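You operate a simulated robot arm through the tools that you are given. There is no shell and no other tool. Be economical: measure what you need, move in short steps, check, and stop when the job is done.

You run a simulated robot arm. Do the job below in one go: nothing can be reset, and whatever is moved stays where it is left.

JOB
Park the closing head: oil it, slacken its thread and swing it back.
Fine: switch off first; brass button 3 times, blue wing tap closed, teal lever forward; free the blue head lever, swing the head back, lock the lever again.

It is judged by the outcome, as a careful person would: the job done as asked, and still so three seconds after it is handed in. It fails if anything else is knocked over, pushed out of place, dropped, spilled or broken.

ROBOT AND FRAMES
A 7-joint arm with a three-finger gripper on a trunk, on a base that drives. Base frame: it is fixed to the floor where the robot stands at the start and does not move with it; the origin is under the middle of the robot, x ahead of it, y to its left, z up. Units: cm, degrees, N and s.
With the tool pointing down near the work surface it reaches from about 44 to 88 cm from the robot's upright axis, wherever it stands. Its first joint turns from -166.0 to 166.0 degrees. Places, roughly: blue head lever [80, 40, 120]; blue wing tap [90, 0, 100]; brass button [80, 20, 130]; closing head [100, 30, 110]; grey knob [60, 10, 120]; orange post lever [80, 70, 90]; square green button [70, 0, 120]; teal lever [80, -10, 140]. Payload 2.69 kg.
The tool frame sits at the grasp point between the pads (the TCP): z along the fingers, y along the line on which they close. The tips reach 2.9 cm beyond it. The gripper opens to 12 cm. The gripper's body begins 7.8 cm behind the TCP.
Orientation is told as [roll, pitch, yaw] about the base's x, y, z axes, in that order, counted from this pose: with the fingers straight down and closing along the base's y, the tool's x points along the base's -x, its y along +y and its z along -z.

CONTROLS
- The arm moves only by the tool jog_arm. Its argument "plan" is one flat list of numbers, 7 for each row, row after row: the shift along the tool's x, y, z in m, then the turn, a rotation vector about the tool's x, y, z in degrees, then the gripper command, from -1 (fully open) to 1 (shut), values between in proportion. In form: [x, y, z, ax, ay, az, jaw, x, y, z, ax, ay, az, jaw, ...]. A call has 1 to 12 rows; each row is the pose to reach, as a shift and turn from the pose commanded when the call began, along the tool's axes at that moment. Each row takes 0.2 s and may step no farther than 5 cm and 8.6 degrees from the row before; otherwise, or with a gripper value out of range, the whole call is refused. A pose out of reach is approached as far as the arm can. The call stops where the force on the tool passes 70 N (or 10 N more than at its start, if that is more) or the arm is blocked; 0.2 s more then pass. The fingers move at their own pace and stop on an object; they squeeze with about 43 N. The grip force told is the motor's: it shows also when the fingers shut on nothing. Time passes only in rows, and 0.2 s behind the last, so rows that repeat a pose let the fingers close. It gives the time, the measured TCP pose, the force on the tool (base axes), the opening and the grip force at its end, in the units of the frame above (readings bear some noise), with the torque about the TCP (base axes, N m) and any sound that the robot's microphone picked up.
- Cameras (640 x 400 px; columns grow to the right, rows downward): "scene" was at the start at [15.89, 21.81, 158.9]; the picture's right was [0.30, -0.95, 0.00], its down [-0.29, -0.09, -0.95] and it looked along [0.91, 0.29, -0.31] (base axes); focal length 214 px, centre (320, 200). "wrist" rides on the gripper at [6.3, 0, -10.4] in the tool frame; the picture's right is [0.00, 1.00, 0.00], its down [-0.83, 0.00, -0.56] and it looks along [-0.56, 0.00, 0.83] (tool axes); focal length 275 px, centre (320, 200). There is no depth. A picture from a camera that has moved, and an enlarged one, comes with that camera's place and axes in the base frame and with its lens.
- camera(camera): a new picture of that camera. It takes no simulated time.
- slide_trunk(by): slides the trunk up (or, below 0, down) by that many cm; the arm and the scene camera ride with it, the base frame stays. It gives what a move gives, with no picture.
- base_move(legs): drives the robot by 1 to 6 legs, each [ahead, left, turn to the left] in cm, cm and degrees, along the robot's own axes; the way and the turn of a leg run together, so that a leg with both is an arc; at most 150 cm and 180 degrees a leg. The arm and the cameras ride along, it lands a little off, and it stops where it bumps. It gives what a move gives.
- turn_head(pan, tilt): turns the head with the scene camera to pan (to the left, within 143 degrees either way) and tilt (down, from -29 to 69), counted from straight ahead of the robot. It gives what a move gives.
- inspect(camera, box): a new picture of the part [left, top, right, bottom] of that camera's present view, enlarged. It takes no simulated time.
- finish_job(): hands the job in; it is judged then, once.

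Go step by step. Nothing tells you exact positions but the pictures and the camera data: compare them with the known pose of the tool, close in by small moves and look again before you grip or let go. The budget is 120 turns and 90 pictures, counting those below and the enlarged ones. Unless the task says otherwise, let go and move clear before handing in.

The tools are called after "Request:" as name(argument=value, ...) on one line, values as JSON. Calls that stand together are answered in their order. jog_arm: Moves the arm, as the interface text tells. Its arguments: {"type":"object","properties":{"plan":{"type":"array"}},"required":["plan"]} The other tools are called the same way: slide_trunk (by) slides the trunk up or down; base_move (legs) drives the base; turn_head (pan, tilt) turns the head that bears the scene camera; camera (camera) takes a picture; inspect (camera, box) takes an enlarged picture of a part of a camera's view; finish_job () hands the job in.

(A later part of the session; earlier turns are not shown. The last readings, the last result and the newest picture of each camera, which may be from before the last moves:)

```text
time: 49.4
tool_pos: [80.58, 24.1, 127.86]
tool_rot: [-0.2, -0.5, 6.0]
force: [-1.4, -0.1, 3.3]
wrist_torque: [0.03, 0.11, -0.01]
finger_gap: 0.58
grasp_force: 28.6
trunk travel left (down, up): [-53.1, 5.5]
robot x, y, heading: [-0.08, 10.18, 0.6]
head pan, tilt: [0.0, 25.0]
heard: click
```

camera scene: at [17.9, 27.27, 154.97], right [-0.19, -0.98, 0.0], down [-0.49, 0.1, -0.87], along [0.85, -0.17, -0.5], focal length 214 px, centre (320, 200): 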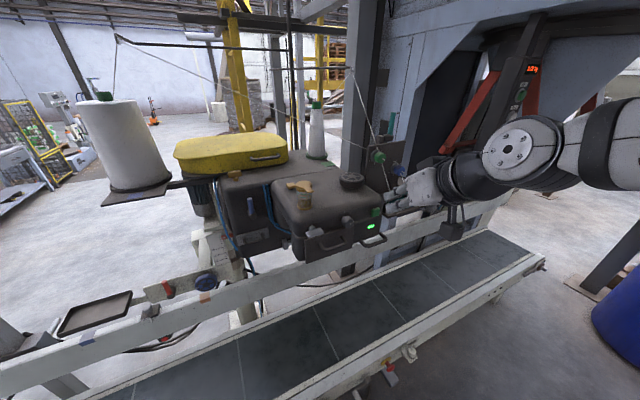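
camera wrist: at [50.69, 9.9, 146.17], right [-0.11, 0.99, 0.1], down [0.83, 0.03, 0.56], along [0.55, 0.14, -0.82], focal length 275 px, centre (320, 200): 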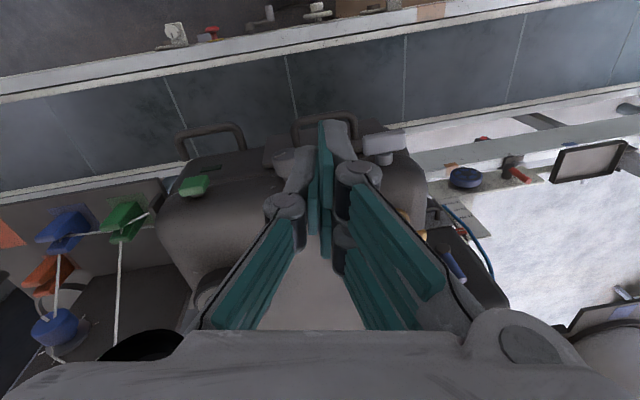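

A click. The finger gap changed slightly, so I'll lift and check what happened.

Request:
jog_arm(plan=[0, 0, -0.012, 0, 0, 0, 1, 0, 0, -0.025, 0, 0, 0, 1])

Request:
inspect(camera="scene", box=[296, 180, 360, 220])

```text
time: 50.0
tool_pos: [80.62, 24.0, 130.26]
tool_rot: [0.0, -0.5, 6.0]
force: [-0.4, -0.4, -0.6]
wrist_torque: [0.02, -0.04, 0.03]
finger_gap: 0.0
grasp_force: 29.2
trunk travel left (down, up): [-53.1, 5.5]
robot x, y, heading: [-0.0, 10.05, 0.7]
head pan, tilt: [0.0, 25.0]
```

```text
10.00 times, centred on (328, 200) of scene
camera zoom: at [18.24, 29.16, 155.76], right [0.01, -1.0, 0.0], down [-0.42, -0.01, -0.91], along [0.91, 0.01, -0.42], focal length 2145 px, centre (240, 200)
```

zoom: 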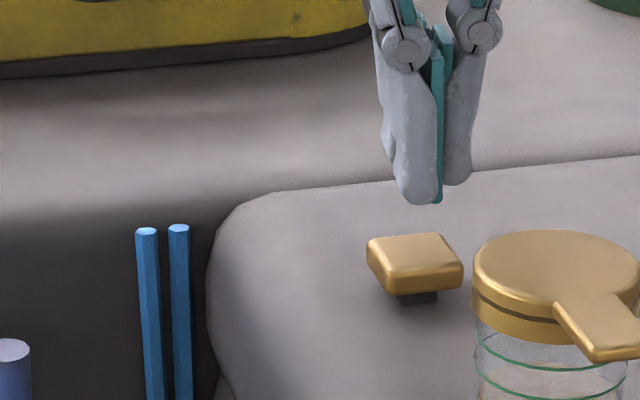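

The button sprang back; that was one press. Second press.

Request:
jog_arm(plan=[0, 0, 0.015, 0, 0, 0, 1, 0, 0, 0.026, 0, 0, 0, 1, 0, 0, 0.026, 0, 0, 0, 1, 0, 0, 0.012, 0, 0, 0, 1, 0, 0, 0, 0, 0, 0, 1])

```text
time: 51.1
tool_pos: [80.56, 23.97, 130.38]
tool_rot: [-0.1, -0.4, 6.0]
force: [0.5, 0.4, 0.1]
wrist_torque: [0.01, -0.02, 0.0]
finger_gap: 0.0
grasp_force: 28.9
trunk travel left (down, up): [-53.1, 5.5]
robot x, y, heading: [0.02, 9.99, 0.7]
head pan, tilt: [0.0, 25.0]
heard: click
```

Second click. Third press.

Request:
jog_arm(plan=[0, 0, 0.015, 0, 0, 0, 1, 0, 0, 0.026, 0, 0, 0, 1, 0, 0, 0.026, 0, 0, 0, 1, 0, 0, 0.012, 0, 0, 0, 1, 0, 0, 0, 0, 0, 0, 1])

```text
time: 52.4
tool_pos: [80.51, 23.97, 130.13]
tool_rot: [-0.1, -0.3, 6.0]
force: [-0.6, -0.1, -0.6]
wrist_torque: [0.03, 0.0, -0.01]
finger_gap: 0.0
grasp_force: 29.1
trunk travel left (down, up): [-53.1, 5.5]
robot x, y, heading: [-0.24, 10.04, 0.8]
head pan, tilt: [0.0, 25.0]
heard: click
```

Three clicks done. Now retracting the arm up and back, then going to the right side for the wing tap.

Request:
jog_arm(plan=[0, 0, -0.04, 0, 0, 0, 1, 0.01, 0, -0.08, 0, 0, 0, 1, 0.05, 0, -0.11, 0, 0, 0, 1, 0.09, 0, -0.14, 0, 0, 0, 1, 0.135, -0.01, -0.16, 0, 0, 0, 1, 0.18, -0.02, -0.18, 0, 0, 0, 1, 0.225, -0.03, -0.2, 0, 0, 0, 1, 0.27, -0.04, -0.22, 0, 0, 0, 1, 0.315, -0.05, -0.24, 0, 0, 0, 1, 0.36, -0.06, -0.26, 0, 0, 0, 1, 0.38, -0.09, -0.27, 0, 0, 0, 1])

Request:
base_move(legs=[[0, -56, -0.7]])

Request:
slide_trunk(by=-32)

Request:
turn_head(pan=25, tilt=12)

Request:
camera(camera="scene")

```text
refused: row 5 steps farther than a row can; nothing moved
```

```text
time: 54.2
tool_pos: [80.65, 1.92, 130.4]
tool_rot: [1.6, -1.0, 7.1]
force: [-0.8, 4.5, 1.9]
wrist_torque: [-0.31, -0.06, -0.03]
finger_gap: 0.02
grasp_force: 28.7
trunk travel left (down, up): [-53.1, 5.5]
robot x, y, heading: [0.14, -13.68, 0.1]
head pan, tilt: [0.0, 25.0]
stopped in leg 1: the force on the tool passed its limit at 94 N (the readings are from after the stop); the commanded pose is now the measured one
```

```text
time: 54.9
tool_pos: [81.0, 2.25, 130.24]
tool_rot: [2.0, -2.8, 7.2]
force: [0.4, 3.5, 30.2]
wrist_torque: [0.09, 0.62, -0.13]
finger_gap: 0.0
grasp_force: 28.5
trunk travel left (down, up): [-51.1, 7.5]
robot x, y, heading: [-0.12, -13.44, 0.5]
head pan, tilt: [0.0, 25.0]
stopped: the force on the tool passed its limit at 86 N (the readings are from after the stop); the commanded pose is now the measured one
```

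```text
time: 55.8
tool_pos: [81.06, 2.12, 130.11]
tool_rot: [1.9, -2.7, 7.2]
force: [10.2, 8.3, 41.7]
wrist_torque: [0.24, 0.6, -0.59]
finger_gap: 0.0
grasp_force: 28.4
trunk travel left (down, up): [-51.1, 7.5]
robot x, y, heading: [0.11, -13.41, 0.3]
head pan, tilt: [25.0, 12.0]
```

```text
52 pictures are left
camera scene: at [19.84, 9.59, 155.91], right [0.43, -0.9, 0.0], down [-0.19, -0.09, -0.98], along [0.88, 0.42, -0.21], focal length 214 px, centre (320, 200)
```

scene: 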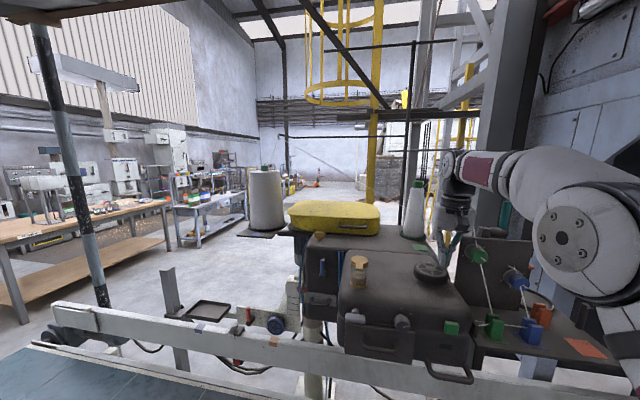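

My retract was refused and the base move then carried the gripper into the handwheel — I should not have chained those calls. Relieving the contact first by raising the trunk, then checking for damage.

Request:
slide_trunk(by=5)

Request:
inspect(camera="scene", box=[320, 200, 560, 350])

```text
time: 56.7
tool_pos: [79.31, 2.16, 134.36]
tool_rot: [1.9, -2.0, 7.2]
force: [-0.3, -0.5, -0.8]
wrist_torque: [0.02, 0.03, 0.01]
finger_gap: 0.01
grasp_force: 28.2
trunk travel left (down, up): [-56.1, 2.5]
robot x, y, heading: [0.51, -13.27, 0.4]
head pan, tilt: [25.0, 12.0]
```

```text
2.67 times, centred on (440, 275) of scene
camera zoom: at [14.26, 9.53, 160.87], right [0.43, -0.9, 0.0], down [-0.19, -0.09, -0.98], along [0.88, 0.42, -0.21], focal length 572 px, centre (0, 0)
```

zoom: 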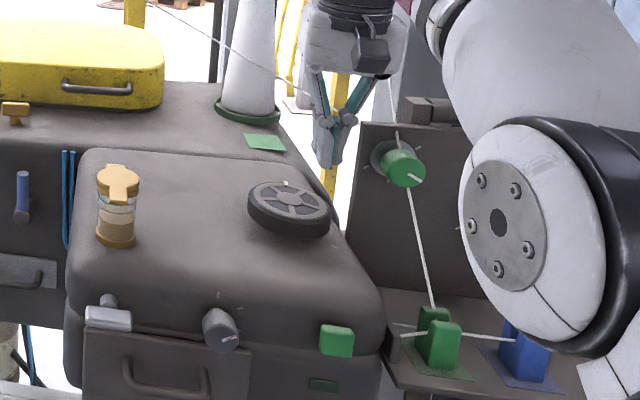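

The head and controls look in place (the green button projects where expected). Retracting the arm now, one call at a time.

Request:
jog_arm(plan=[0, 0, -0.04, 0, 0, 0, 1, 0.01, 0, -0.08, 0, 0, 0, 1, 0.05, 0, -0.1, 0, 0, 0, 1, 0.09, 0, -0.12, 0, 0, 0, 1, 0.135, 0, -0.13, 0, 0, 0, 1, 0.18, 0, -0.14, 0, 0, 0, 1, 0.225, 0, -0.15, 0, 0, 0, 1, 0.27, 0, -0.16, 0, 0, 0, 1, 0.315, 0, -0.17, 0, 0, 0, 1, 0.36, 0, -0.18, 0, 0, 0, 1])

```text
time: 58.9
tool_pos: [42.46, -2.94, 151.05]
tool_rot: [1.7, -2.0, 7.1]
force: [0.7, 0.6, 0.1]
wrist_torque: [-0.02, 0.07, -0.02]
finger_gap: 0.0
grasp_force: 28.8
out of reach, approached as far as the arm can: row 1, 2
trunk travel left (down, up): [-56.1, 2.5]
robot x, y, heading: [0.14, -13.39, 0.5]
head pan, tilt: [25.0, 12.0]
```

Arm retracted to (42,-3,151). Driving right now.

Request:
base_move(legs=[[0, -33, -0.5]])

```text
time: 61.0
tool_pos: [42.7, -35.48, 151.1]
tool_rot: [1.8, -2.2, 6.9]
force: [-0.3, 0.6, 0.8]
wrist_torque: [0.01, 0.03, 0.04]
finger_gap: 0.0
grasp_force: 28.8
trunk travel left (down, up): [-56.1, 2.5]
robot x, y, heading: [0.2, -45.77, 0.4]
head pan, tilt: [25.0, 12.0]
```

Request:
slide_trunk(by=-36)

Request:
turn_head(pan=25, tilt=12)

Request:
camera(camera="scene")

```text
time: 64.5
tool_pos: [42.67, -35.55, 115.11]
tool_rot: [1.8, -2.2, 6.8]
force: [0.1, -0.9, -0.2]
wrist_torque: [0.01, -0.03, -0.02]
finger_gap: 0.0
grasp_force: 28.8
trunk travel left (down, up): [-20.1, 38.5]
robot x, y, heading: [0.3, -45.87, -0.2]
head pan, tilt: [25.0, 12.0]
```

```text
time: 65.2
tool_pos: [42.73, -35.54, 115.09]
tool_rot: [1.8, -2.3, 6.9]
force: [-1.0, 0.0, -0.1]
wrist_torque: [0.01, -0.02, 0.02]
finger_gap: 0.04
grasp_force: 28.3
trunk travel left (down, up): [-20.1, 38.5]
robot x, y, heading: [0.65, -46.0, 0.0]
head pan, tilt: [25.0, 12.0]
```

```text
50 pictures are left
camera scene: at [37.32, -23.03, 124.9], right [0.42, -0.91, 0.0], down [-0.19, -0.09, -0.98], along [0.89, 0.41, -0.21], focal length 214 px, centre (320, 200)
```

scene: 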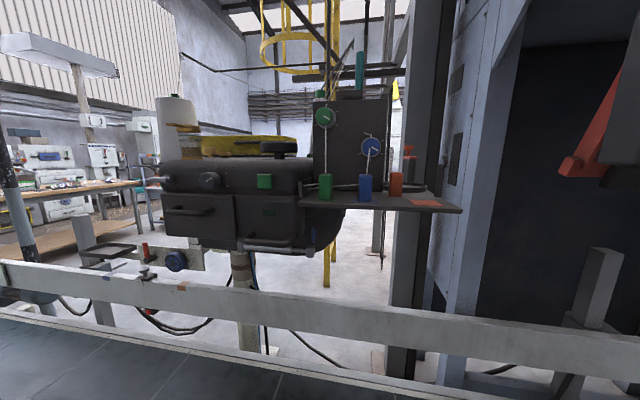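

Request:
slide_trunk(by=-15)

Request:
turn_head(pan=25, tilt=0)

Request:
inspect(camera="scene", box=[200, 130, 360, 230])

```text
time: 66.9
tool_pos: [42.62, -35.58, 100.04]
tool_rot: [1.8, -2.2, 6.9]
force: [-0.5, 0.2, -0.9]
wrist_torque: [0.0, 0.01, -0.01]
finger_gap: 0.02
grasp_force: 28.5
trunk travel left (down, up): [-5.1, 53.5]
robot x, y, heading: [0.22, -45.91, -0.0]
head pan, tilt: [25.0, 12.0]
```

```text
time: 67.6
tool_pos: [42.64, -35.54, 100.1]
tool_rot: [1.8, -2.2, 6.9]
force: [0.1, 0.9, -0.5]
wrist_torque: [0.0, 0.01, -0.01]
finger_gap: 0.0
grasp_force: 28.1
trunk travel left (down, up): [-5.1, 53.5]
robot x, y, heading: [0.23, -46.15, 0.0]
head pan, tilt: [25.0, 0.0]
```

```text
4.00 times, centred on (280, 180) of scene
camera zoom: at [38.42, -23.16, 111.75], right [0.42, -0.91, 0.0], down [0.0, 0.0, -1.0], along [0.91, 0.42, 0.0], focal length 858 px, centre (480, 280)
```

zoom: 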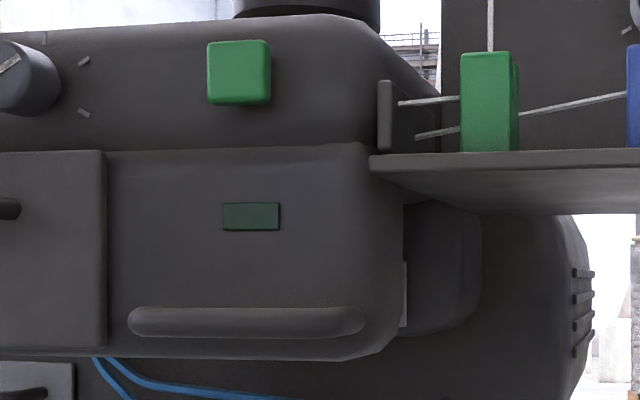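

Request:
inspect(camera="scene", box=[210, 200, 338, 280])

```text
5.00 times, centred on (274, 240) of scene
camera zoom: at [38.42, -23.16, 111.75], right [0.42, -0.91, 0.0], down [0.0, 0.0, -1.0], along [0.91, 0.42, 0.0], focal length 1072 px, centre (550, 0)
```

zoom: 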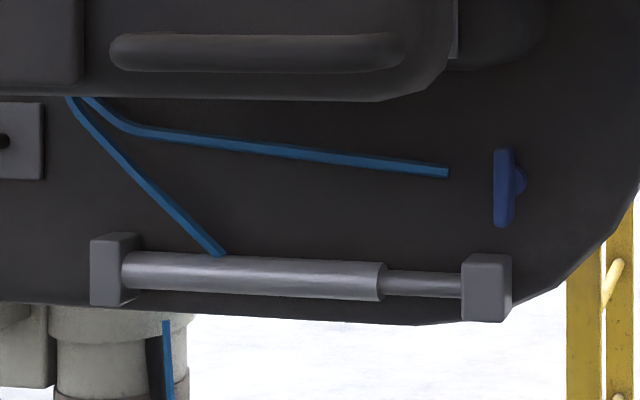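

The wing is vertical and the hose runs horizontally, so its open/closed state is not certain; I'll test it gently in the clockwise (closing) direction. I place it at about (90.9,3.6,101.6). First I'll raise the trunk a bit and turn the hand toward it.

Request:
slide_trunk(by=10)

Request:
jog_arm(plan=[-0.04, 0.008, 0, 0, 0, -7, 1, -0.08, 0.016, 0, 0, 0, -14, 1, -0.12, 0.024, 0, 0, 0, -21, 1, -0.155, 0.032, 0, 0, 0, -28, 1, -0.155, 0.032, 0, 0, 0, -33, 1])

```text
time: 69.0
tool_pos: [42.62, -35.53, 110.03]
tool_rot: [1.8, -2.3, 6.9]
force: [-0.6, -0.8, -0.1]
wrist_torque: [-0.01, 0.01, 0.01]
finger_gap: 0.0
grasp_force: 29.0
trunk travel left (down, up): [-15.1, 43.5]
robot x, y, heading: [0.38, -45.61, 0.0]
head pan, tilt: [25.0, 0.0]
```

```text
time: 70.2
tool_pos: [57.68, -30.5, 110.71]
tool_rot: [0.3, -2.9, 40.0]
force: [0.1, 0.7, -0.1]
wrist_torque: [-0.03, -0.02, -0.03]
finger_gap: 0.0
grasp_force: 28.2
trunk travel left (down, up): [-15.1, 43.5]
robot x, y, heading: [0.14, -46.21, -0.1]
head pan, tilt: [25.0, 0.0]
```

Request:
jog_arm(plan=[-0.01, 0, 0.0, 0, -7.7, 0, 1, -0.02, 0, 0.0, 0, -15.4, 0, 1, -0.03, 0, 0.01, 0, -23.1, 0, 1, -0.04, 0, 0.015, 0, -30.8, 0, 1, -0.05, 0, 0.02, 0, -38.5, 0, 1, -0.06, 0, 0.025, 0, -46.2, 0, 1, -0.07, 0, 0.03, 0, -53.9, 0, 1, -0.08, 0, 0.035, 0, -61.6, 0, 1, -0.08, 0, 0.04, 0, -69.3, 0, 1, -0.08, 0, 0.045, 0, -77, 0, 1])

Request:
camera(camera="wrist")

Request:
camera(camera="scene")

```text
time: 72.4
tool_pos: [64.34, -25.12, 107.67]
tool_rot: [2.1, -79.7, 37.9]
force: [-0.1, -0.5, -0.5]
wrist_torque: [-0.02, 0.04, 0.02]
finger_gap: 0.0
grasp_force: 28.3
out of reach, approached as far as the arm can: row 10
trunk travel left (down, up): [-15.1, 43.5]
robot x, y, heading: [0.65, -45.92, -0.1]
head pan, tilt: [25.0, 0.0]
```

```text
47 pictures are left
camera wrist: at [55.54, -32.46, 103.4], right [-0.64, 0.77, 0.0], down [-0.3, -0.26, 0.92], along [0.7, 0.59, 0.4], focal length 275 px, centre (320, 200)
```

wrist: 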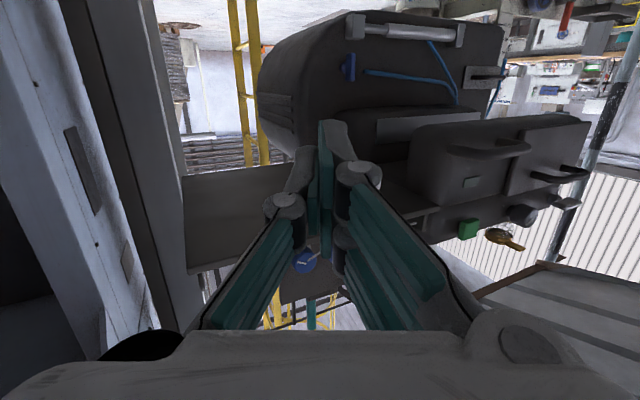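

```text
46 pictures are left
camera scene: at [37.9, -23.16, 121.8], right [0.42, -0.91, 0.0], down [0.0, 0.0, -1.0], along [0.91, 0.42, 0.0], focal length 214 px, centre (320, 200)
```

scene: 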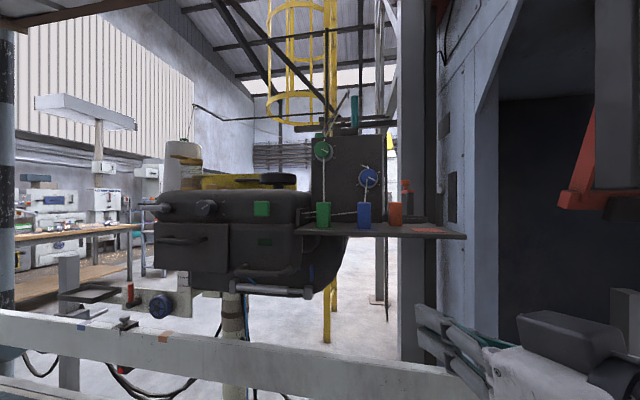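

Tap position confirmed. Approaching below the thread plate toward the right side of the wing.

Request:
jog_arm(plan=[0.003, 0.002, 0.045, 0, 0, 0, 1, 0.005, 0.004, 0.09, 0, 0, 0, 1, 0.005, 0.006, 0.135, 0, 0, 0, 1, 0.005, 0.009, 0.18, 0, 0, 0, 1, 0.005, 0.012, 0.225, 0, 0, 0, 1, 0.005, 0.014, 0.27, 0, 0, 0, 1, 0.005, 0.016, 0.31, 0, 0, 0, 1])

Request:
inspect(camera="scene", box=[240, 220, 400, 320])

Request:
inspect(camera="wrist", box=[240, 40, 400, 140])

```text
time: 74.0
tool_pos: [86.62, -4.57, 101.79]
tool_rot: [2.1, -79.9, 37.8]
force: [0.0, 0.0, -0.2]
wrist_torque: [-0.04, 0.05, 0.0]
finger_gap: 0.0
grasp_force: 28.8
trunk travel left (down, up): [-15.1, 43.5]
robot x, y, heading: [-0.04, -45.82, 0.4]
head pan, tilt: [25.0, 0.0]
```

```text
4.00 times, centred on (320, 270) of scene
camera zoom: at [37.89, -23.18, 121.81], right [0.42, -0.91, 0.0], down [0.0, 0.0, -1.0], along [0.91, 0.42, 0.0], focal length 858 px, centre (320, -80)
```

zoom: 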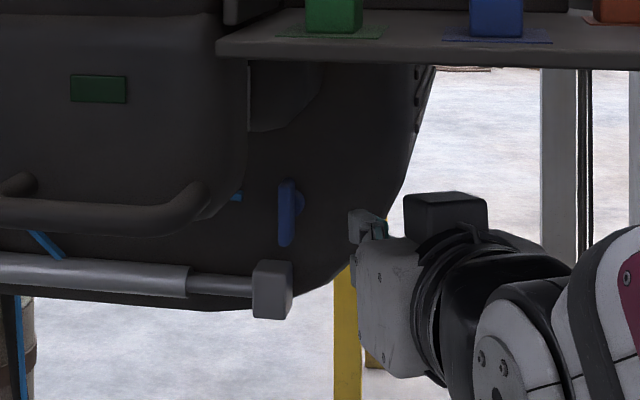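

```text
4.00 times, centred on (320, 90) of wrist
camera zoom: at [77.83, -11.79, 97.36], right [-0.64, 0.77, 0.0], down [-0.31, -0.26, 0.92], along [0.7, 0.59, 0.4], focal length 1101 px, centre (320, 640)
```

zoom: 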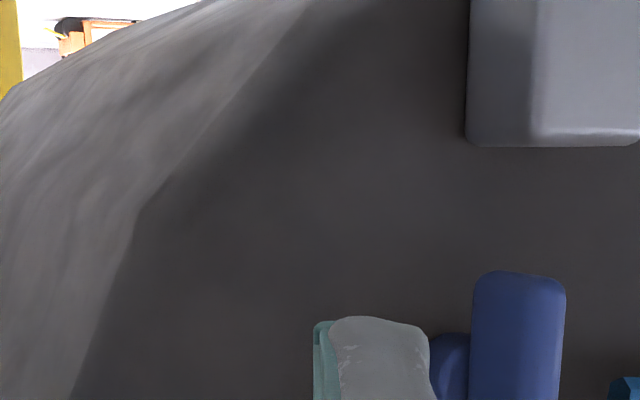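

Fingertips are right of the wing's lower end. I'll move in beside it and push gently left (clockwise) about 1 cm.

Request:
jog_arm(plan=[0.003, 0, 0.04, 0, 0, 0, 1, 0.0013, 0.0173, 0.05, 0, 0, 0, 1, 0.0005, 0.0242, 0.0539, 0, 0, 0, 1, 0, 0.031, 0.0578, 0, 0, 0, 1])

Request:
inspect(camera="scene", box=[280, 240, 360, 290])

Request:
inspect(camera="wrist", box=[240, 40, 400, 140])

```text
time: 75.0
tool_pos: [89.19, 1.22, 100.82]
tool_rot: [2.5, -79.6, 36.9]
force: [-5.1, -29.3, -3.5]
wrist_torque: [0.42, -0.02, -0.31]
finger_gap: 0.0
grasp_force: 28.7
trunk travel left (down, up): [-15.1, 43.5]
robot x, y, heading: [-0.03, -45.77, -0.0]
head pan, tilt: [25.0, 0.0]
```

```text
8.00 times, centred on (320, 265) of scene
camera zoom: at [37.92, -23.33, 121.81], right [0.42, -0.91, 0.0], down [0.0, 0.0, -1.0], along [0.91, 0.42, 0.0], focal length 1716 px, centre (320, -320)
```

zoom: 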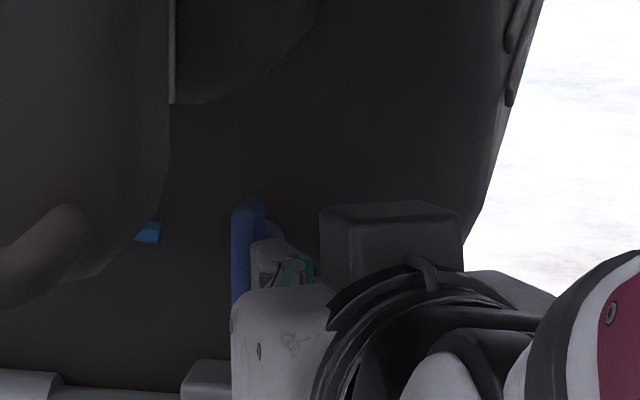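

```text
4.00 times, centred on (320, 90) of wrist
camera zoom: at [80.37, -6.08, 96.48], right [-0.64, 0.77, 0.0], down [-0.31, -0.26, 0.92], along [0.71, 0.58, 0.4], focal length 1101 px, centre (320, 640)
```

zoom: 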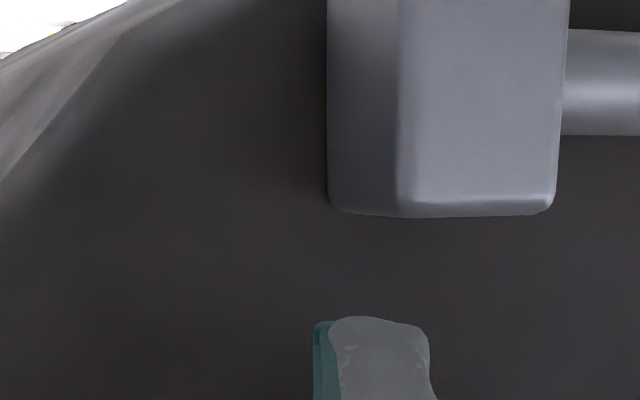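

It pushed near the wing's centre/boss (29 N, no turn). I'll back off, go lower to the wing's end and a little less deep, and try again.

Request:
jog_arm(plan=[0.0013, -0.013, -0.0075, 0, 0, 0, 1, 0.0095, -0.013, -0.013, 0, 0, 0, 1, 0.0087, -0.004, -0.008, 0, 0, 0, 1, 0.0083, 0.0, -0.005, 0, 0, 0, 1])

Request:
inspect(camera="scene", box=[280, 240, 360, 290])

```text
time: 76.0
tool_pos: [88.45, 1.34, 100.11]
tool_rot: [1.9, -80.0, 38.1]
force: [0.9, -0.5, -0.8]
wrist_torque: [0.03, 0.02, 0.01]
finger_gap: 0.0
grasp_force: 28.3
trunk travel left (down, up): [-15.1, 43.5]
robot x, y, heading: [0.2, -46.08, 0.1]
head pan, tilt: [25.0, 0.0]
```

```text
8.00 times, centred on (320, 265) of scene
camera zoom: at [37.91, -23.16, 121.8], right [0.42, -0.91, 0.0], down [0.0, 0.0, -1.0], along [0.91, 0.42, 0.0], focal length 1716 px, centre (320, -320)
```

zoom: 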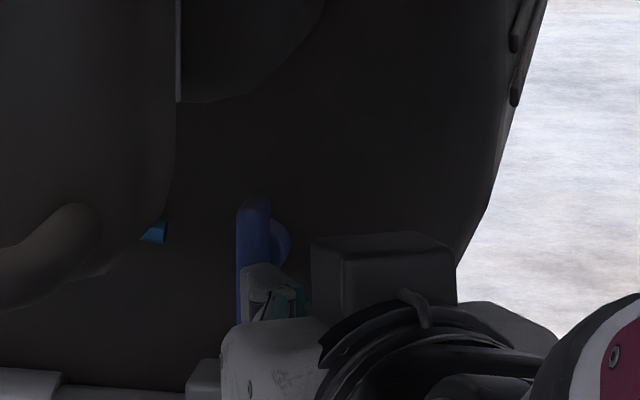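

Request:
jog_arm(plan=[-0.0004, 0.0043, 0.0025, 0, 0, 0, 1, -0.0008, 0.0086, 0.005, 0, 0, 0, 1, -0.001, 0.0115, 0.0066, 0, 0, 0, 1])

Request:
inspect(camera="scene", box=[280, 240, 360, 290])

```text
time: 76.8
tool_pos: [88.55, 1.61, 100.09]
tool_rot: [2.6, -79.8, 36.6]
force: [-19.3, -22.2, 4.9]
wrist_torque: [0.46, -0.36, 0.0]
finger_gap: 0.0
grasp_force: 28.4
trunk travel left (down, up): [-15.1, 43.5]
robot x, y, heading: [0.1, -46.13, -0.0]
head pan, tilt: [25.0, 0.0]
stopped in row 3: the force on the tool passed its limit at 73 N (the readings are from after the stop); the commanded pose is now the measured one
```

```text
8.00 times, centred on (320, 265) of scene
camera zoom: at [37.8, -23.41, 121.85], right [0.42, -0.91, 0.0], down [0.0, 0.0, -1.0], along [0.91, 0.42, 0.0], focal length 1716 px, centre (320, -320)
```

zoom: 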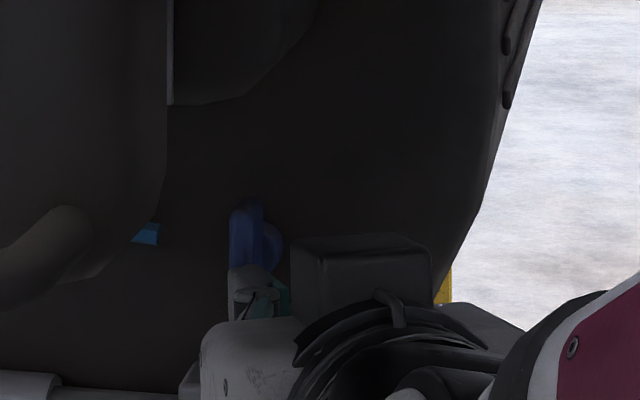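

Request:
jog_arm(plan=[0.0013, -0.01, -0.0075, 0, 0, 0, 1, 0.0013, -0.013, -0.04, 0, 0, 0, 1])

Request:
inspect(camera="wrist", box=[270, 70, 430, 170])

Request:
inspect(camera="scene", box=[280, 240, 360, 290])

```text
time: 77.4
tool_pos: [86.39, -1.49, 100.47]
tool_rot: [2.1, -79.7, 37.1]
force: [0.1, 0.4, -0.5]
wrist_torque: [0.0, -0.02, -0.01]
finger_gap: 0.02
grasp_force: 28.9
trunk travel left (down, up): [-15.1, 43.5]
robot x, y, heading: [0.34, -46.03, 0.1]
head pan, tilt: [25.0, 0.0]
```

```text
4.00 times, centred on (350, 120) of wrist
camera zoom: at [77.58, -8.76, 96.1], right [-0.63, 0.77, 0.0], down [-0.31, -0.25, 0.92], along [0.71, 0.58, 0.4], focal length 1101 px, centre (200, 520)
```

zoom: 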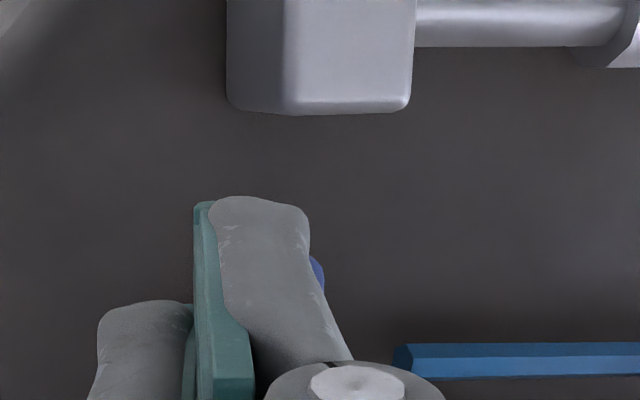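

```text
8.00 times, centred on (320, 265) of scene
camera zoom: at [37.92, -23.24, 121.79], right [0.42, -0.91, 0.0], down [0.0, 0.0, -1.0], along [0.91, 0.42, 0.0], focal length 1716 px, centre (320, -320)
```

zoom: 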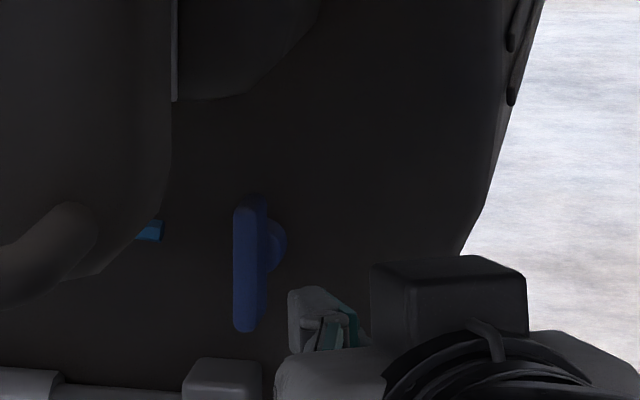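

Clockwise it's solidly against a stop: 73 N at the wing's lower end didn't move it. I'll test the other way, gently pushing the wing's upper end left.

Request:
jog_arm(plan=[-0.0364, 0.0, 0, 0, 0, 0, 1, -0.0364, 0.0033, 0.021, 0, 0, 0, 1, -0.037, 0.0085, 0.024, 0, 0, 0, 1, -0.0375, 0.0135, 0.027, 0, 0, 0, 1])

Request:
inspect(camera="scene", box=[280, 240, 360, 290])

```text
time: 78.4
tool_pos: [88.2, 1.37, 103.82]
tool_rot: [2.3, -79.6, 37.1]
force: [0.8, -0.7, -0.3]
wrist_torque: [0.0, -0.01, 0.0]
finger_gap: 0.02
grasp_force: 28.5
trunk travel left (down, up): [-15.1, 43.5]
robot x, y, heading: [0.19, -45.98, -0.1]
head pan, tilt: [25.0, 0.0]
```

```text
8.00 times, centred on (320, 265) of scene
camera zoom: at [37.9, -23.29, 121.8], right [0.42, -0.91, 0.0], down [0.0, 0.0, -1.0], along [0.91, 0.42, 0.0], focal length 1716 px, centre (320, -320)
```

zoom: 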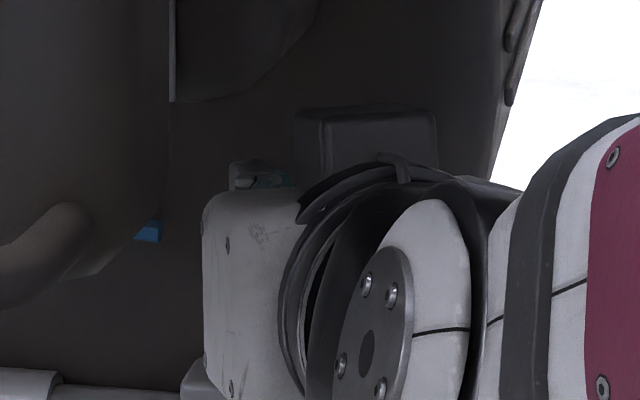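

The finger is slightly above the wing's top. Backing right, lowering 1.4 cm and pushing left again.

Request:
jog_arm(plan=[0.0015, -0.013, -0.0075, 0, 0, 0, 1, 0.0155, -0.013, -0.0075, 0, 0, 0, 1, 0.0148, -0.005, -0.003, 0, 0, 0, 1, 0.0143, 0.0, 0, 0, 0, 0, 1, 0.014, 0.003, 0.0017, 0, 0, 0, 1])

Request:
inspect(camera="scene", box=[280, 240, 360, 290])

```text
time: 79.6
tool_pos: [87.91, 1.71, 102.21]
tool_rot: [2.4, -79.7, 36.9]
force: [-0.6, -0.5, -0.1]
wrist_torque: [0.0, 0.01, 0.02]
finger_gap: 0.0
grasp_force: 28.2
trunk travel left (down, up): [-15.1, 43.5]
robot x, y, heading: [0.64, -46.24, -0.3]
head pan, tilt: [25.0, 0.0]
```

```text
8.00 times, centred on (320, 265) of scene
camera zoom: at [37.91, -23.29, 121.8], right [0.42, -0.91, 0.0], down [0.0, 0.0, -1.0], along [0.91, 0.42, 0.0], focal length 1716 px, centre (320, -320)
```

zoom: 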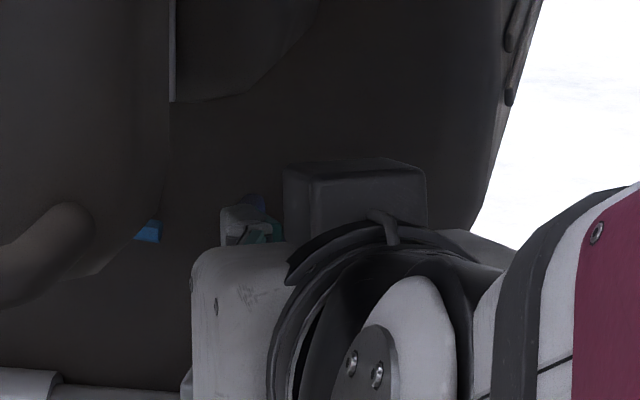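

The finger seems just in front of the wing. Backing right, going 1.2 cm deeper and pushing left again.

Request:
jog_arm(plan=[0.002, -0.022, -0.013, 0, 0, 0, 1, 0.0005, -0.028, 0.004, 0, 0, 0, 1, 0.0, -0.018, 0.0105, 0, 0, 0, 1, -0.0005, -0.01, 0.015, 0, 0, 0, 1, -0.0008, -0.005, 0.018, 0, 0, 0, 1])

Request:
inspect(camera="scene", box=[280, 240, 360, 290])

```text
time: 80.8
tool_pos: [90.14, 1.55, 102.23]
tool_rot: [3.1, -79.7, 35.3]
force: [-12.6, -58.5, 0.8]
wrist_torque: [0.95, -0.22, -0.44]
finger_gap: 0.0
grasp_force: 28.9
trunk travel left (down, up): [-15.1, 43.5]
robot x, y, heading: [0.59, -46.28, -0.5]
head pan, tilt: [25.0, 0.0]
```

```text
8.00 times, centred on (320, 265) of scene
camera zoom: at [37.87, -23.62, 121.86], right [0.42, -0.91, 0.0], down [0.0, 0.0, -1.0], along [0.91, 0.42, 0.0], focal length 1716 px, centre (320, -320)
```

zoom: 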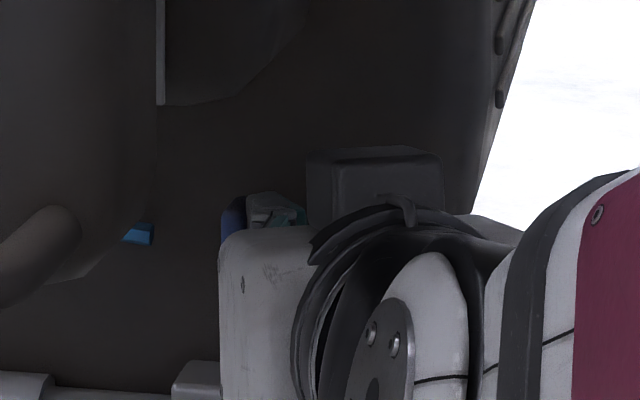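

Likely I'm hitting the boss at that depth. Retrying 1 cm higher and about 0.9 cm shallower.

Request:
jog_arm(plan=[0.001, -0.012, -0.007, 0, 0, 0, 1, -0.009, -0.015, -0.018, 0, 0, 0, 1, -0.0095, -0.005, -0.0125, 0, 0, 0, 1, -0.0098, -0.001, -0.01, 0, 0, 0, 1, -0.01, 0.003, -0.008, 0, 0, 0, 1])

Request:
inspect(camera="scene", box=[280, 240, 360, 290])

```text
time: 82.0
tool_pos: [89.3, 1.4, 103.1]
tool_rot: [2.8, -79.6, 35.9]
force: [-16.6, -63.2, -3.5]
wrist_torque: [0.19, -0.04, -0.36]
finger_gap: 0.02
grasp_force: 28.7
trunk travel left (down, up): [-15.1, 43.5]
robot x, y, heading: [0.3, -46.08, 0.1]
head pan, tilt: [25.0, 0.0]
```

```text
8.00 times, centred on (320, 265) of scene
camera zoom: at [37.86, -23.63, 121.86], right [0.42, -0.91, 0.0], down [0.0, 0.0, -1.0], along [0.91, 0.42, 0.0], focal length 1716 px, centre (320, -320)
```

zoom: 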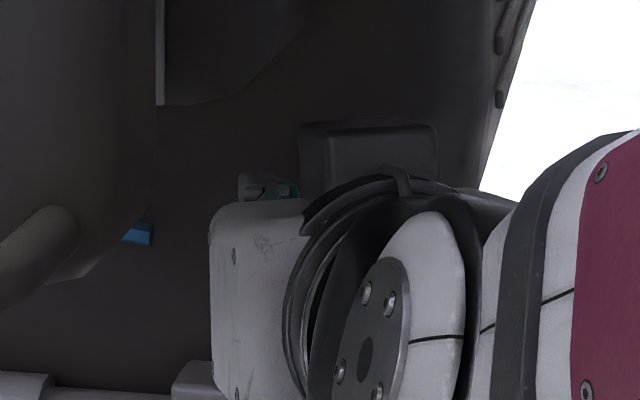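

Request:
jog_arm(plan=[0.001, -0.012, -0.012, 0, 0, 0, 1, 0.001, -0.02, -0.05, 0, 0, 0, 1, 0.001, -0.06, -0.07, 0, 0, 0, 1])

Request:
inspect(camera="scene", box=[280, 240, 360, 290])

Request:
inspect(camera="wrist", box=[320, 60, 480, 160])

```text
time: 82.8
tool_pos: [87.46, -6.79, 104.05]
tool_rot: [2.4, -79.7, 36.9]
force: [-1.2, -0.3, 0.4]
wrist_torque: [0.02, -0.03, -0.07]
finger_gap: 0.0
grasp_force: 28.9
trunk travel left (down, up): [-15.1, 43.5]
robot x, y, heading: [0.37, -46.13, 0.2]
head pan, tilt: [25.0, 0.0]
```

```text
8.00 times, centred on (320, 265) of scene
camera zoom: at [37.88, -23.21, 121.79], right [0.42, -0.91, 0.0], down [0.0, 0.0, -1.0], along [0.91, 0.42, 0.0], focal length 1716 px, centre (320, -320)
```

zoom: 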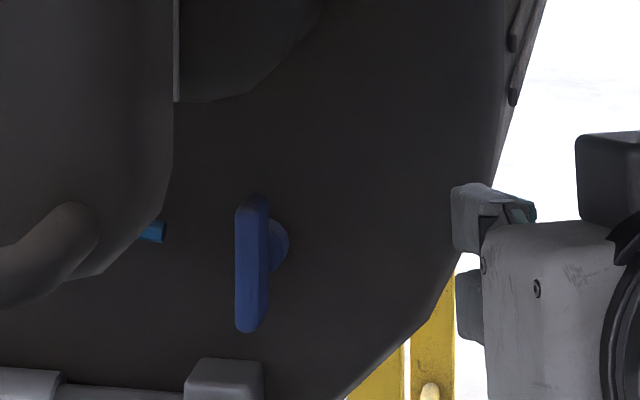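

```text
4.00 times, centred on (400, 110) of wrist
camera zoom: at [78.57, -13.91, 99.8], right [-0.63, 0.77, 0.0], down [-0.31, -0.25, 0.92], along [0.71, 0.58, 0.4], focal length 1101 px, centre (0, 560)
```

zoom: 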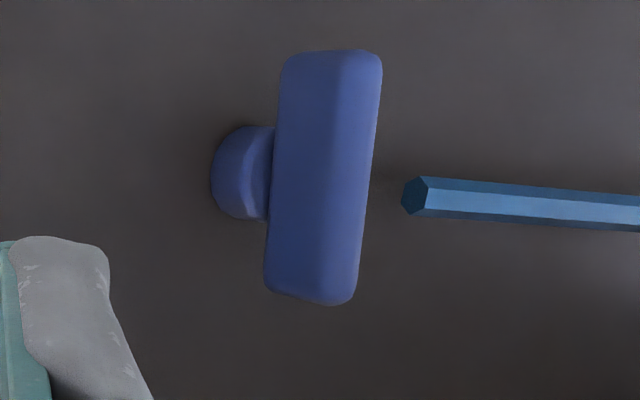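

Working through the contact torques: the counter-clockwise push really was at the wing's upper end and it's blocked, while my clockwise push had landed at the hub height. So clockwise still needs a proper test lower down, at z≈98.8.

Request:
jog_arm(plan=[0.043, 0, 0.0, 0, 0, 0, 1, 0.043, 0.015, 0.035, 0, 0, 0, 1, 0.043, 0.03, 0.059, 0, 0, 0, 1, 0.042, 0.042, 0.066, 0, 0, 0, 1])

Request:
inspect(camera="scene", box=[280, 240, 360, 290])

```text
time: 83.8
tool_pos: [89.14, 0.09, 98.92]
tool_rot: [2.3, -79.5, 36.8]
force: [-0.1, 0.3, -1.2]
wrist_torque: [-0.01, 0.03, 0.02]
finger_gap: 0.0
grasp_force: 28.4
trunk travel left (down, up): [-15.1, 43.5]
robot x, y, heading: [0.18, -45.92, -0.2]
head pan, tilt: [25.0, 0.0]
```

```text
8.00 times, centred on (320, 265) of scene
camera zoom: at [37.91, -23.3, 121.8], right [0.42, -0.91, 0.0], down [0.0, 0.0, -1.0], along [0.91, 0.42, 0.0], focal length 1716 px, centre (320, -320)
```

zoom: 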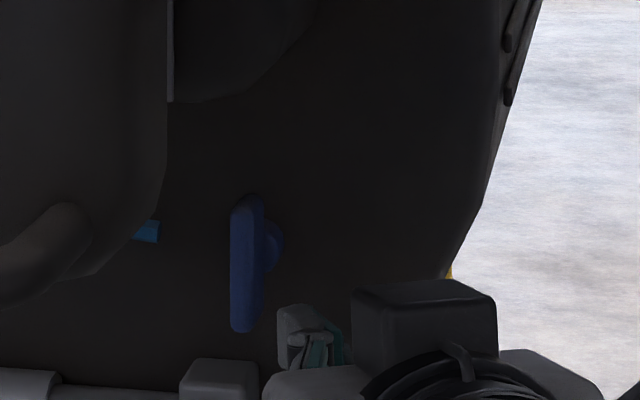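

Finger overlaps only the wing's lower end now. Pushing left in small steps.

Request:
jog_arm(plan=[-0.003, 0.0043, 0.0025, 0, 0, 0, 1, -0.0038, 0.0086, 0.005, 0, 0, 0, 1, -0.0042, 0.013, 0.0074, 0, 0, 0, 1, -0.0046, 0.0173, 0.01, 0, 0, 0, 1])

Request:
inspect(camera="scene", box=[280, 240, 360, 290])

```text
time: 84.8
tool_pos: [88.81, 2.25, 99.17]
tool_rot: [2.2, -79.6, 37.1]
force: [-0.8, -2.5, -3.0]
wrist_torque: [-0.02, 0.04, -0.03]
finger_gap: 0.0
grasp_force: 28.8
trunk travel left (down, up): [-15.1, 43.5]
robot x, y, heading: [0.4, -45.95, -0.1]
head pan, tilt: [25.0, 0.0]
```

```text
8.00 times, centred on (320, 265) of scene
camera zoom: at [37.91, -23.28, 121.79], right [0.42, -0.91, 0.0], down [0.0, 0.0, -1.0], along [0.91, 0.42, 0.0], focal length 1716 px, centre (320, -320)
```

zoom: 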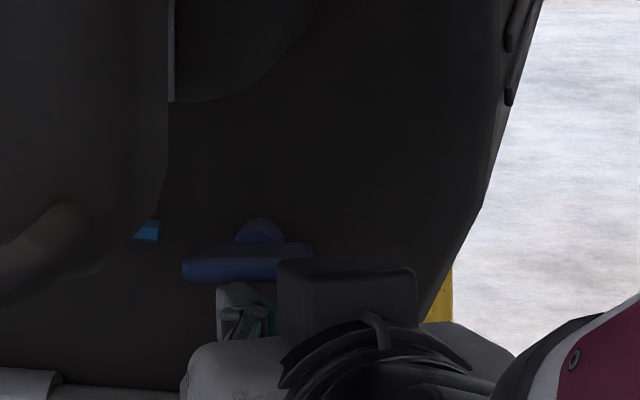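

The wing turned clockwise to horizontal — tap closed. Withdrawing and verifying.

Request:
jog_arm(plan=[0.003, -0.005, -0.02, 0, 0, 0, 1, 0.003, -0.015, -0.06, 0, 0, 0, 1, 0.003, -0.03, -0.1, 0, 0, 0, 1])

Request:
inspect(camera="scene", box=[280, 240, 360, 290])

```text
time: 85.6
tool_pos: [83.16, -6.62, 100.97]
tool_rot: [2.3, -79.6, 37.0]
force: [-0.4, 0.7, -0.5]
wrist_torque: [0.0, 0.01, 0.02]
finger_gap: 0.0
grasp_force: 28.7
trunk travel left (down, up): [-15.1, 43.5]
robot x, y, heading: [0.39, -45.96, 0.2]
head pan, tilt: [25.0, 0.0]
```

```text
8.00 times, centred on (320, 265) of scene
camera zoom: at [37.91, -23.24, 121.79], right [0.42, -0.91, 0.0], down [0.0, 0.0, -1.0], along [0.91, 0.42, 0.0], focal length 1716 px, centre (320, -320)
```

zoom: 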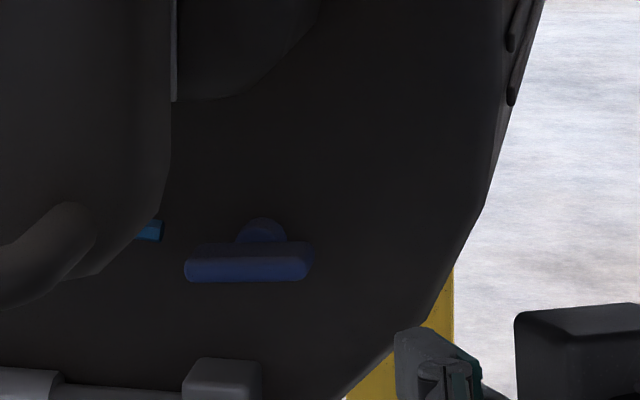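

Tap is horizontal. Withdrawing the arm from under the plate.

Request:
jog_arm(plan=[0, -0.01, -0.045, 0, 0, 0, 1, 0, -0.015, -0.09, 0, 0, 0, 1, 0, -0.02, -0.135, 0, 0, 0, 1, 0, -0.02, -0.18, 0, 0, 0, 1, 0, -0.02, -0.22, 0, 0, 0, 1, 0, -0.02, -0.255, 0, 0, 0, 1])

Request:
turn_head(pan=25, tilt=-10)

Request:
inspect(camera="scene", box=[280, 110, 440, 210])

```text
time: 87.0
tool_pos: [65.86, -23.62, 106.71]
tool_rot: [2.3, -79.4, 37.0]
force: [0.1, 0.5, 0.7]
wrist_torque: [0.01, 0.01, 0.04]
finger_gap: 0.02
grasp_force: 28.5
out of reach, approached as far as the arm can: row 5, 6
trunk travel left (down, up): [-15.1, 43.5]
robot x, y, heading: [0.22, -46.03, -0.2]
head pan, tilt: [25.0, 0.0]
```

```text
time: 87.8
tool_pos: [65.9, -23.58, 106.68]
tool_rot: [2.3, -79.6, 36.9]
force: [-0.7, -0.2, 0.4]
wrist_torque: [0.0, 0.0, 0.02]
finger_gap: 0.0
grasp_force: 29.0
trunk travel left (down, up): [-15.1, 43.5]
robot x, y, heading: [0.62, -46.22, 0.0]
head pan, tilt: [25.0, -10.0]
```

```text
4.00 times, centred on (360, 160) of scene
camera zoom: at [37.39, -23.53, 123.32], right [0.42, -0.91, 0.0], down [0.16, 0.07, -0.98], along [0.89, 0.41, 0.17], focal length 858 px, centre (160, 360)
```

zoom: 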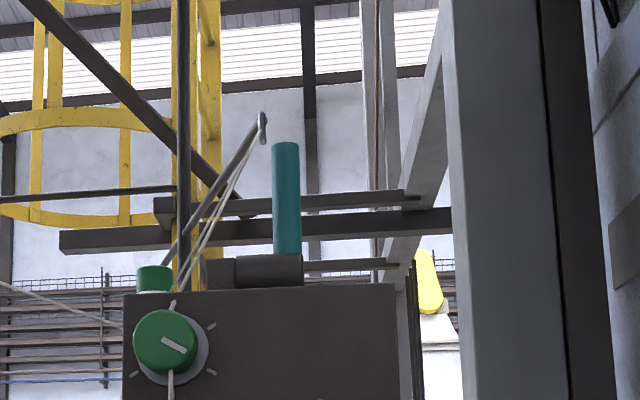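

Teal lever pivot is near (84.6,-10,137.5), upright, length ~7.5 cm, hinged on a left-right shaft. I'll fold the hand back and raise the trunk to look at it from above.

Request:
jog_arm(plan=[0, 0, -0.01, 0, 7.5, 0, 1, 0, 0, -0.03, 0, 15, 0, 1, 0, 0, -0.05, 0, 22.5, 0, 1, 0, 0, -0.07, 0, 30, 0, 1, 0, 0, -0.09, 0, 37.5, 0, 1, 0, 0, -0.11, 0, 45, 0, 1, 0, -0.02, -0.13, 0, 52.5, 0, 1, 0, -0.03, -0.15, 0, 60, 0, 1, 0, -0.04, -0.17, 0, 67.5, 0, 1, 0, -0.05, -0.19, 0, 75, 0, 1])

```text
time: 90.0
tool_pos: [54.0, -39.13, 110.44]
tool_rot: [0.5, -4.5, 39.3]
force: [-0.7, 0.3, 0.1]
wrist_torque: [-0.01, 0.02, -0.03]
finger_gap: 0.01
grasp_force: 28.7
trunk travel left (down, up): [-15.1, 43.5]
robot x, y, heading: [0.27, -45.86, -0.1]
head pan, tilt: [25.0, -10.0]
```

Request:
slide_trunk(by=40)

Request:
turn_head(pan=10, tilt=15)

Request:
camera(camera="scene")

```text
time: 93.8
tool_pos: [54.27, -39.17, 150.09]
tool_rot: [0.4, -4.5, 39.1]
force: [0.0, 0.0, 0.1]
wrist_torque: [-0.01, 0.0, -0.02]
finger_gap: 0.01
grasp_force: 28.1
trunk travel left (down, up): [-55.1, 3.5]
robot x, y, heading: [0.23, -46.07, -0.0]
head pan, tilt: [25.0, -10.0]
```

```text
time: 94.7
tool_pos: [54.07, -39.03, 150.14]
tool_rot: [0.5, -4.6, 39.1]
force: [0.2, -0.5, 0.8]
wrist_torque: [0.02, 0.01, -0.02]
finger_gap: 0.0
grasp_force: 28.0
trunk travel left (down, up): [-55.1, 3.5]
robot x, y, heading: [0.03, -46.3, -0.1]
head pan, tilt: [10.0, 15.0]
```

```text
27 pictures are left
camera scene: at [16.45, -25.43, 159.42], right [0.17, -0.98, 0.0], down [-0.25, -0.04, -0.97], along [0.95, 0.17, -0.26], focal length 214 px, centre (320, 200)
```

scene: 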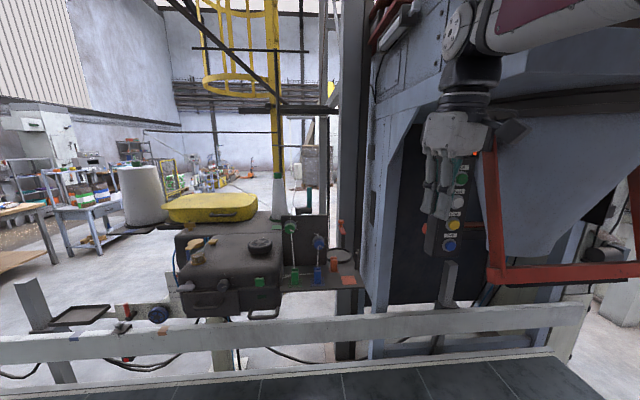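

Request:
inspect(camera="scene", box=[264, 160, 344, 210])

```text
8.00 times, centred on (304, 185) of scene
camera zoom: at [16.45, -25.43, 159.42], right [0.17, -0.98, 0.0], down [-0.25, -0.04, -0.97], along [0.95, 0.17, -0.26], focal length 1716 px, centre (448, 320)
```

zoom: 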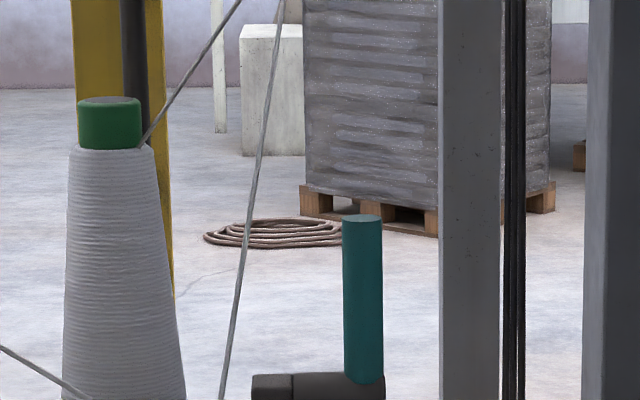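

The lever stands exactly upright. I'll drive left so the arm faces it, then approach with an open gripper at a pitched angle and feel which way it moves.

Request:
base_move(legs=[[0, 28, 0]])

Request:
jog_arm(plan=[0, 0, 0, 0, 0, 7.5, 1, 0, 0, 0, 0, 0, 15, 0.5, 0, 0, 0, 0, 0, 22.5, 0, 0, 0, 0, 0, 0, 30, 0])

Request:
jog_arm(plan=[0, 0, 0, 0, -8, 0, 0, 0, 0, 0, 0, -16, 0, 0, 0, 0, 0, 0, -24, 0, 0, 0, 0, 0, 0, -32, 0, 0, 0, 0, 0, 0, -40, 0, 0, 0, 0, 0, 0, -48, 0, 0, 0, 0, 0, 0, -54, 0, 0])

```text
time: 96.6
tool_pos: [54.16, -11.45, 150.0]
tool_rot: [0.4, -4.7, 39.3]
force: [0.6, -0.3, 0.3]
wrist_torque: [0.04, 0.02, 0.0]
finger_gap: 0.0
grasp_force: 29.1
trunk travel left (down, up): [-55.1, 3.5]
robot x, y, heading: [0.14, -18.88, 0.1]
head pan, tilt: [10.0, 15.0]
```

```text
time: 97.6
tool_pos: [54.29, -11.38, 149.99]
tool_rot: [2.7, -3.8, 9.1]
force: [-0.7, 0.1, 0.7]
wrist_torque: [0.01, -0.01, 0.01]
finger_gap: 5.99
grasp_force: 0.0
trunk travel left (down, up): [-55.1, 3.5]
robot x, y, heading: [0.37, -18.38, -0.0]
head pan, tilt: [10.0, 15.0]
```

```text
time: 99.2
tool_pos: [54.14, -11.6, 150.17]
tool_rot: [4.9, -57.8, 5.1]
force: [0.3, 0.2, -1.0]
wrist_torque: [-0.01, 0.01, -0.04]
finger_gap: 6.02
grasp_force: 0.0
trunk travel left (down, up): [-55.1, 3.5]
robot x, y, heading: [0.36, -18.42, 0.1]
head pan, tilt: [10.0, 15.0]
```

Request:
jog_arm(plan=[-0.016, -0.006, 0.037, 0, 0, 0, 0, -0.031, -0.012, 0.073, 0, 0, 0, 0, -0.047, -0.018, 0.11, 0, 0, 0, 0, -0.063, -0.025, 0.147, 0, 0, 0, 0, -0.078, -0.031, 0.183, 0, 0, 0, 0, -0.094, -0.037, 0.22, 0, 0, 0, 0])

Request:
camera(camera="wrist")

```text
time: 100.6
tool_pos: [78.23, -10.89, 145.82]
tool_rot: [5.1, -57.7, 5.1]
force: [0.6, -0.4, 0.0]
wrist_torque: [-0.02, -0.01, -0.03]
finger_gap: 6.0
grasp_force: 0.0
trunk travel left (down, up): [-55.1, 3.5]
robot x, y, heading: [0.17, -18.47, 0.1]
head pan, tilt: [10.0, 15.0]
```

```text
25 pictures are left
camera wrist: at [66.18, -12.97, 146.09], right [-0.17, 0.99, 0.04], down [-0.02, -0.05, 1.0], along [0.99, 0.16, 0.03], focal length 275 px, centre (320, 200)
```

wrist: 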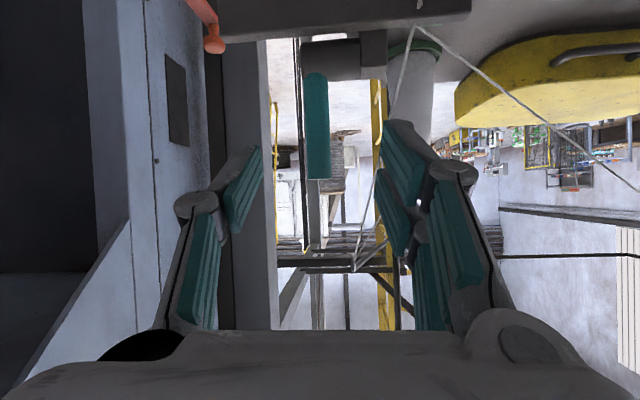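

Lever is centred between the fingers; a thread runs ~5 cm to its left, so I'll narrow the opening to 4 cm, advance and grip.

Request:
jog_arm(plan=[0, -0.004, 0, 0, 0, 0, 0.333, 0, -0.004, 0.04, 0, 0, 0, 0.333, 0, -0.004, 0.077, 0, 0, 0, 0.333, 0, -0.004, 0.077, 0, 0, 0, 1, 0, -0.004, 0.077, 0, 0, 0, 1])

```text
time: 101.8
tool_pos: [84.64, -9.81, 141.84]
tool_rot: [4.8, -57.5, 5.7]
force: [3.7, 20.5, -7.3]
wrist_torque: [-1.6, -0.75, 0.2]
finger_gap: 1.67
grasp_force: 43.0
trunk travel left (down, up): [-55.1, 3.5]
robot x, y, heading: [-0.16, -18.48, -0.1]
head pan, tilt: [10.0, 15.0]
```

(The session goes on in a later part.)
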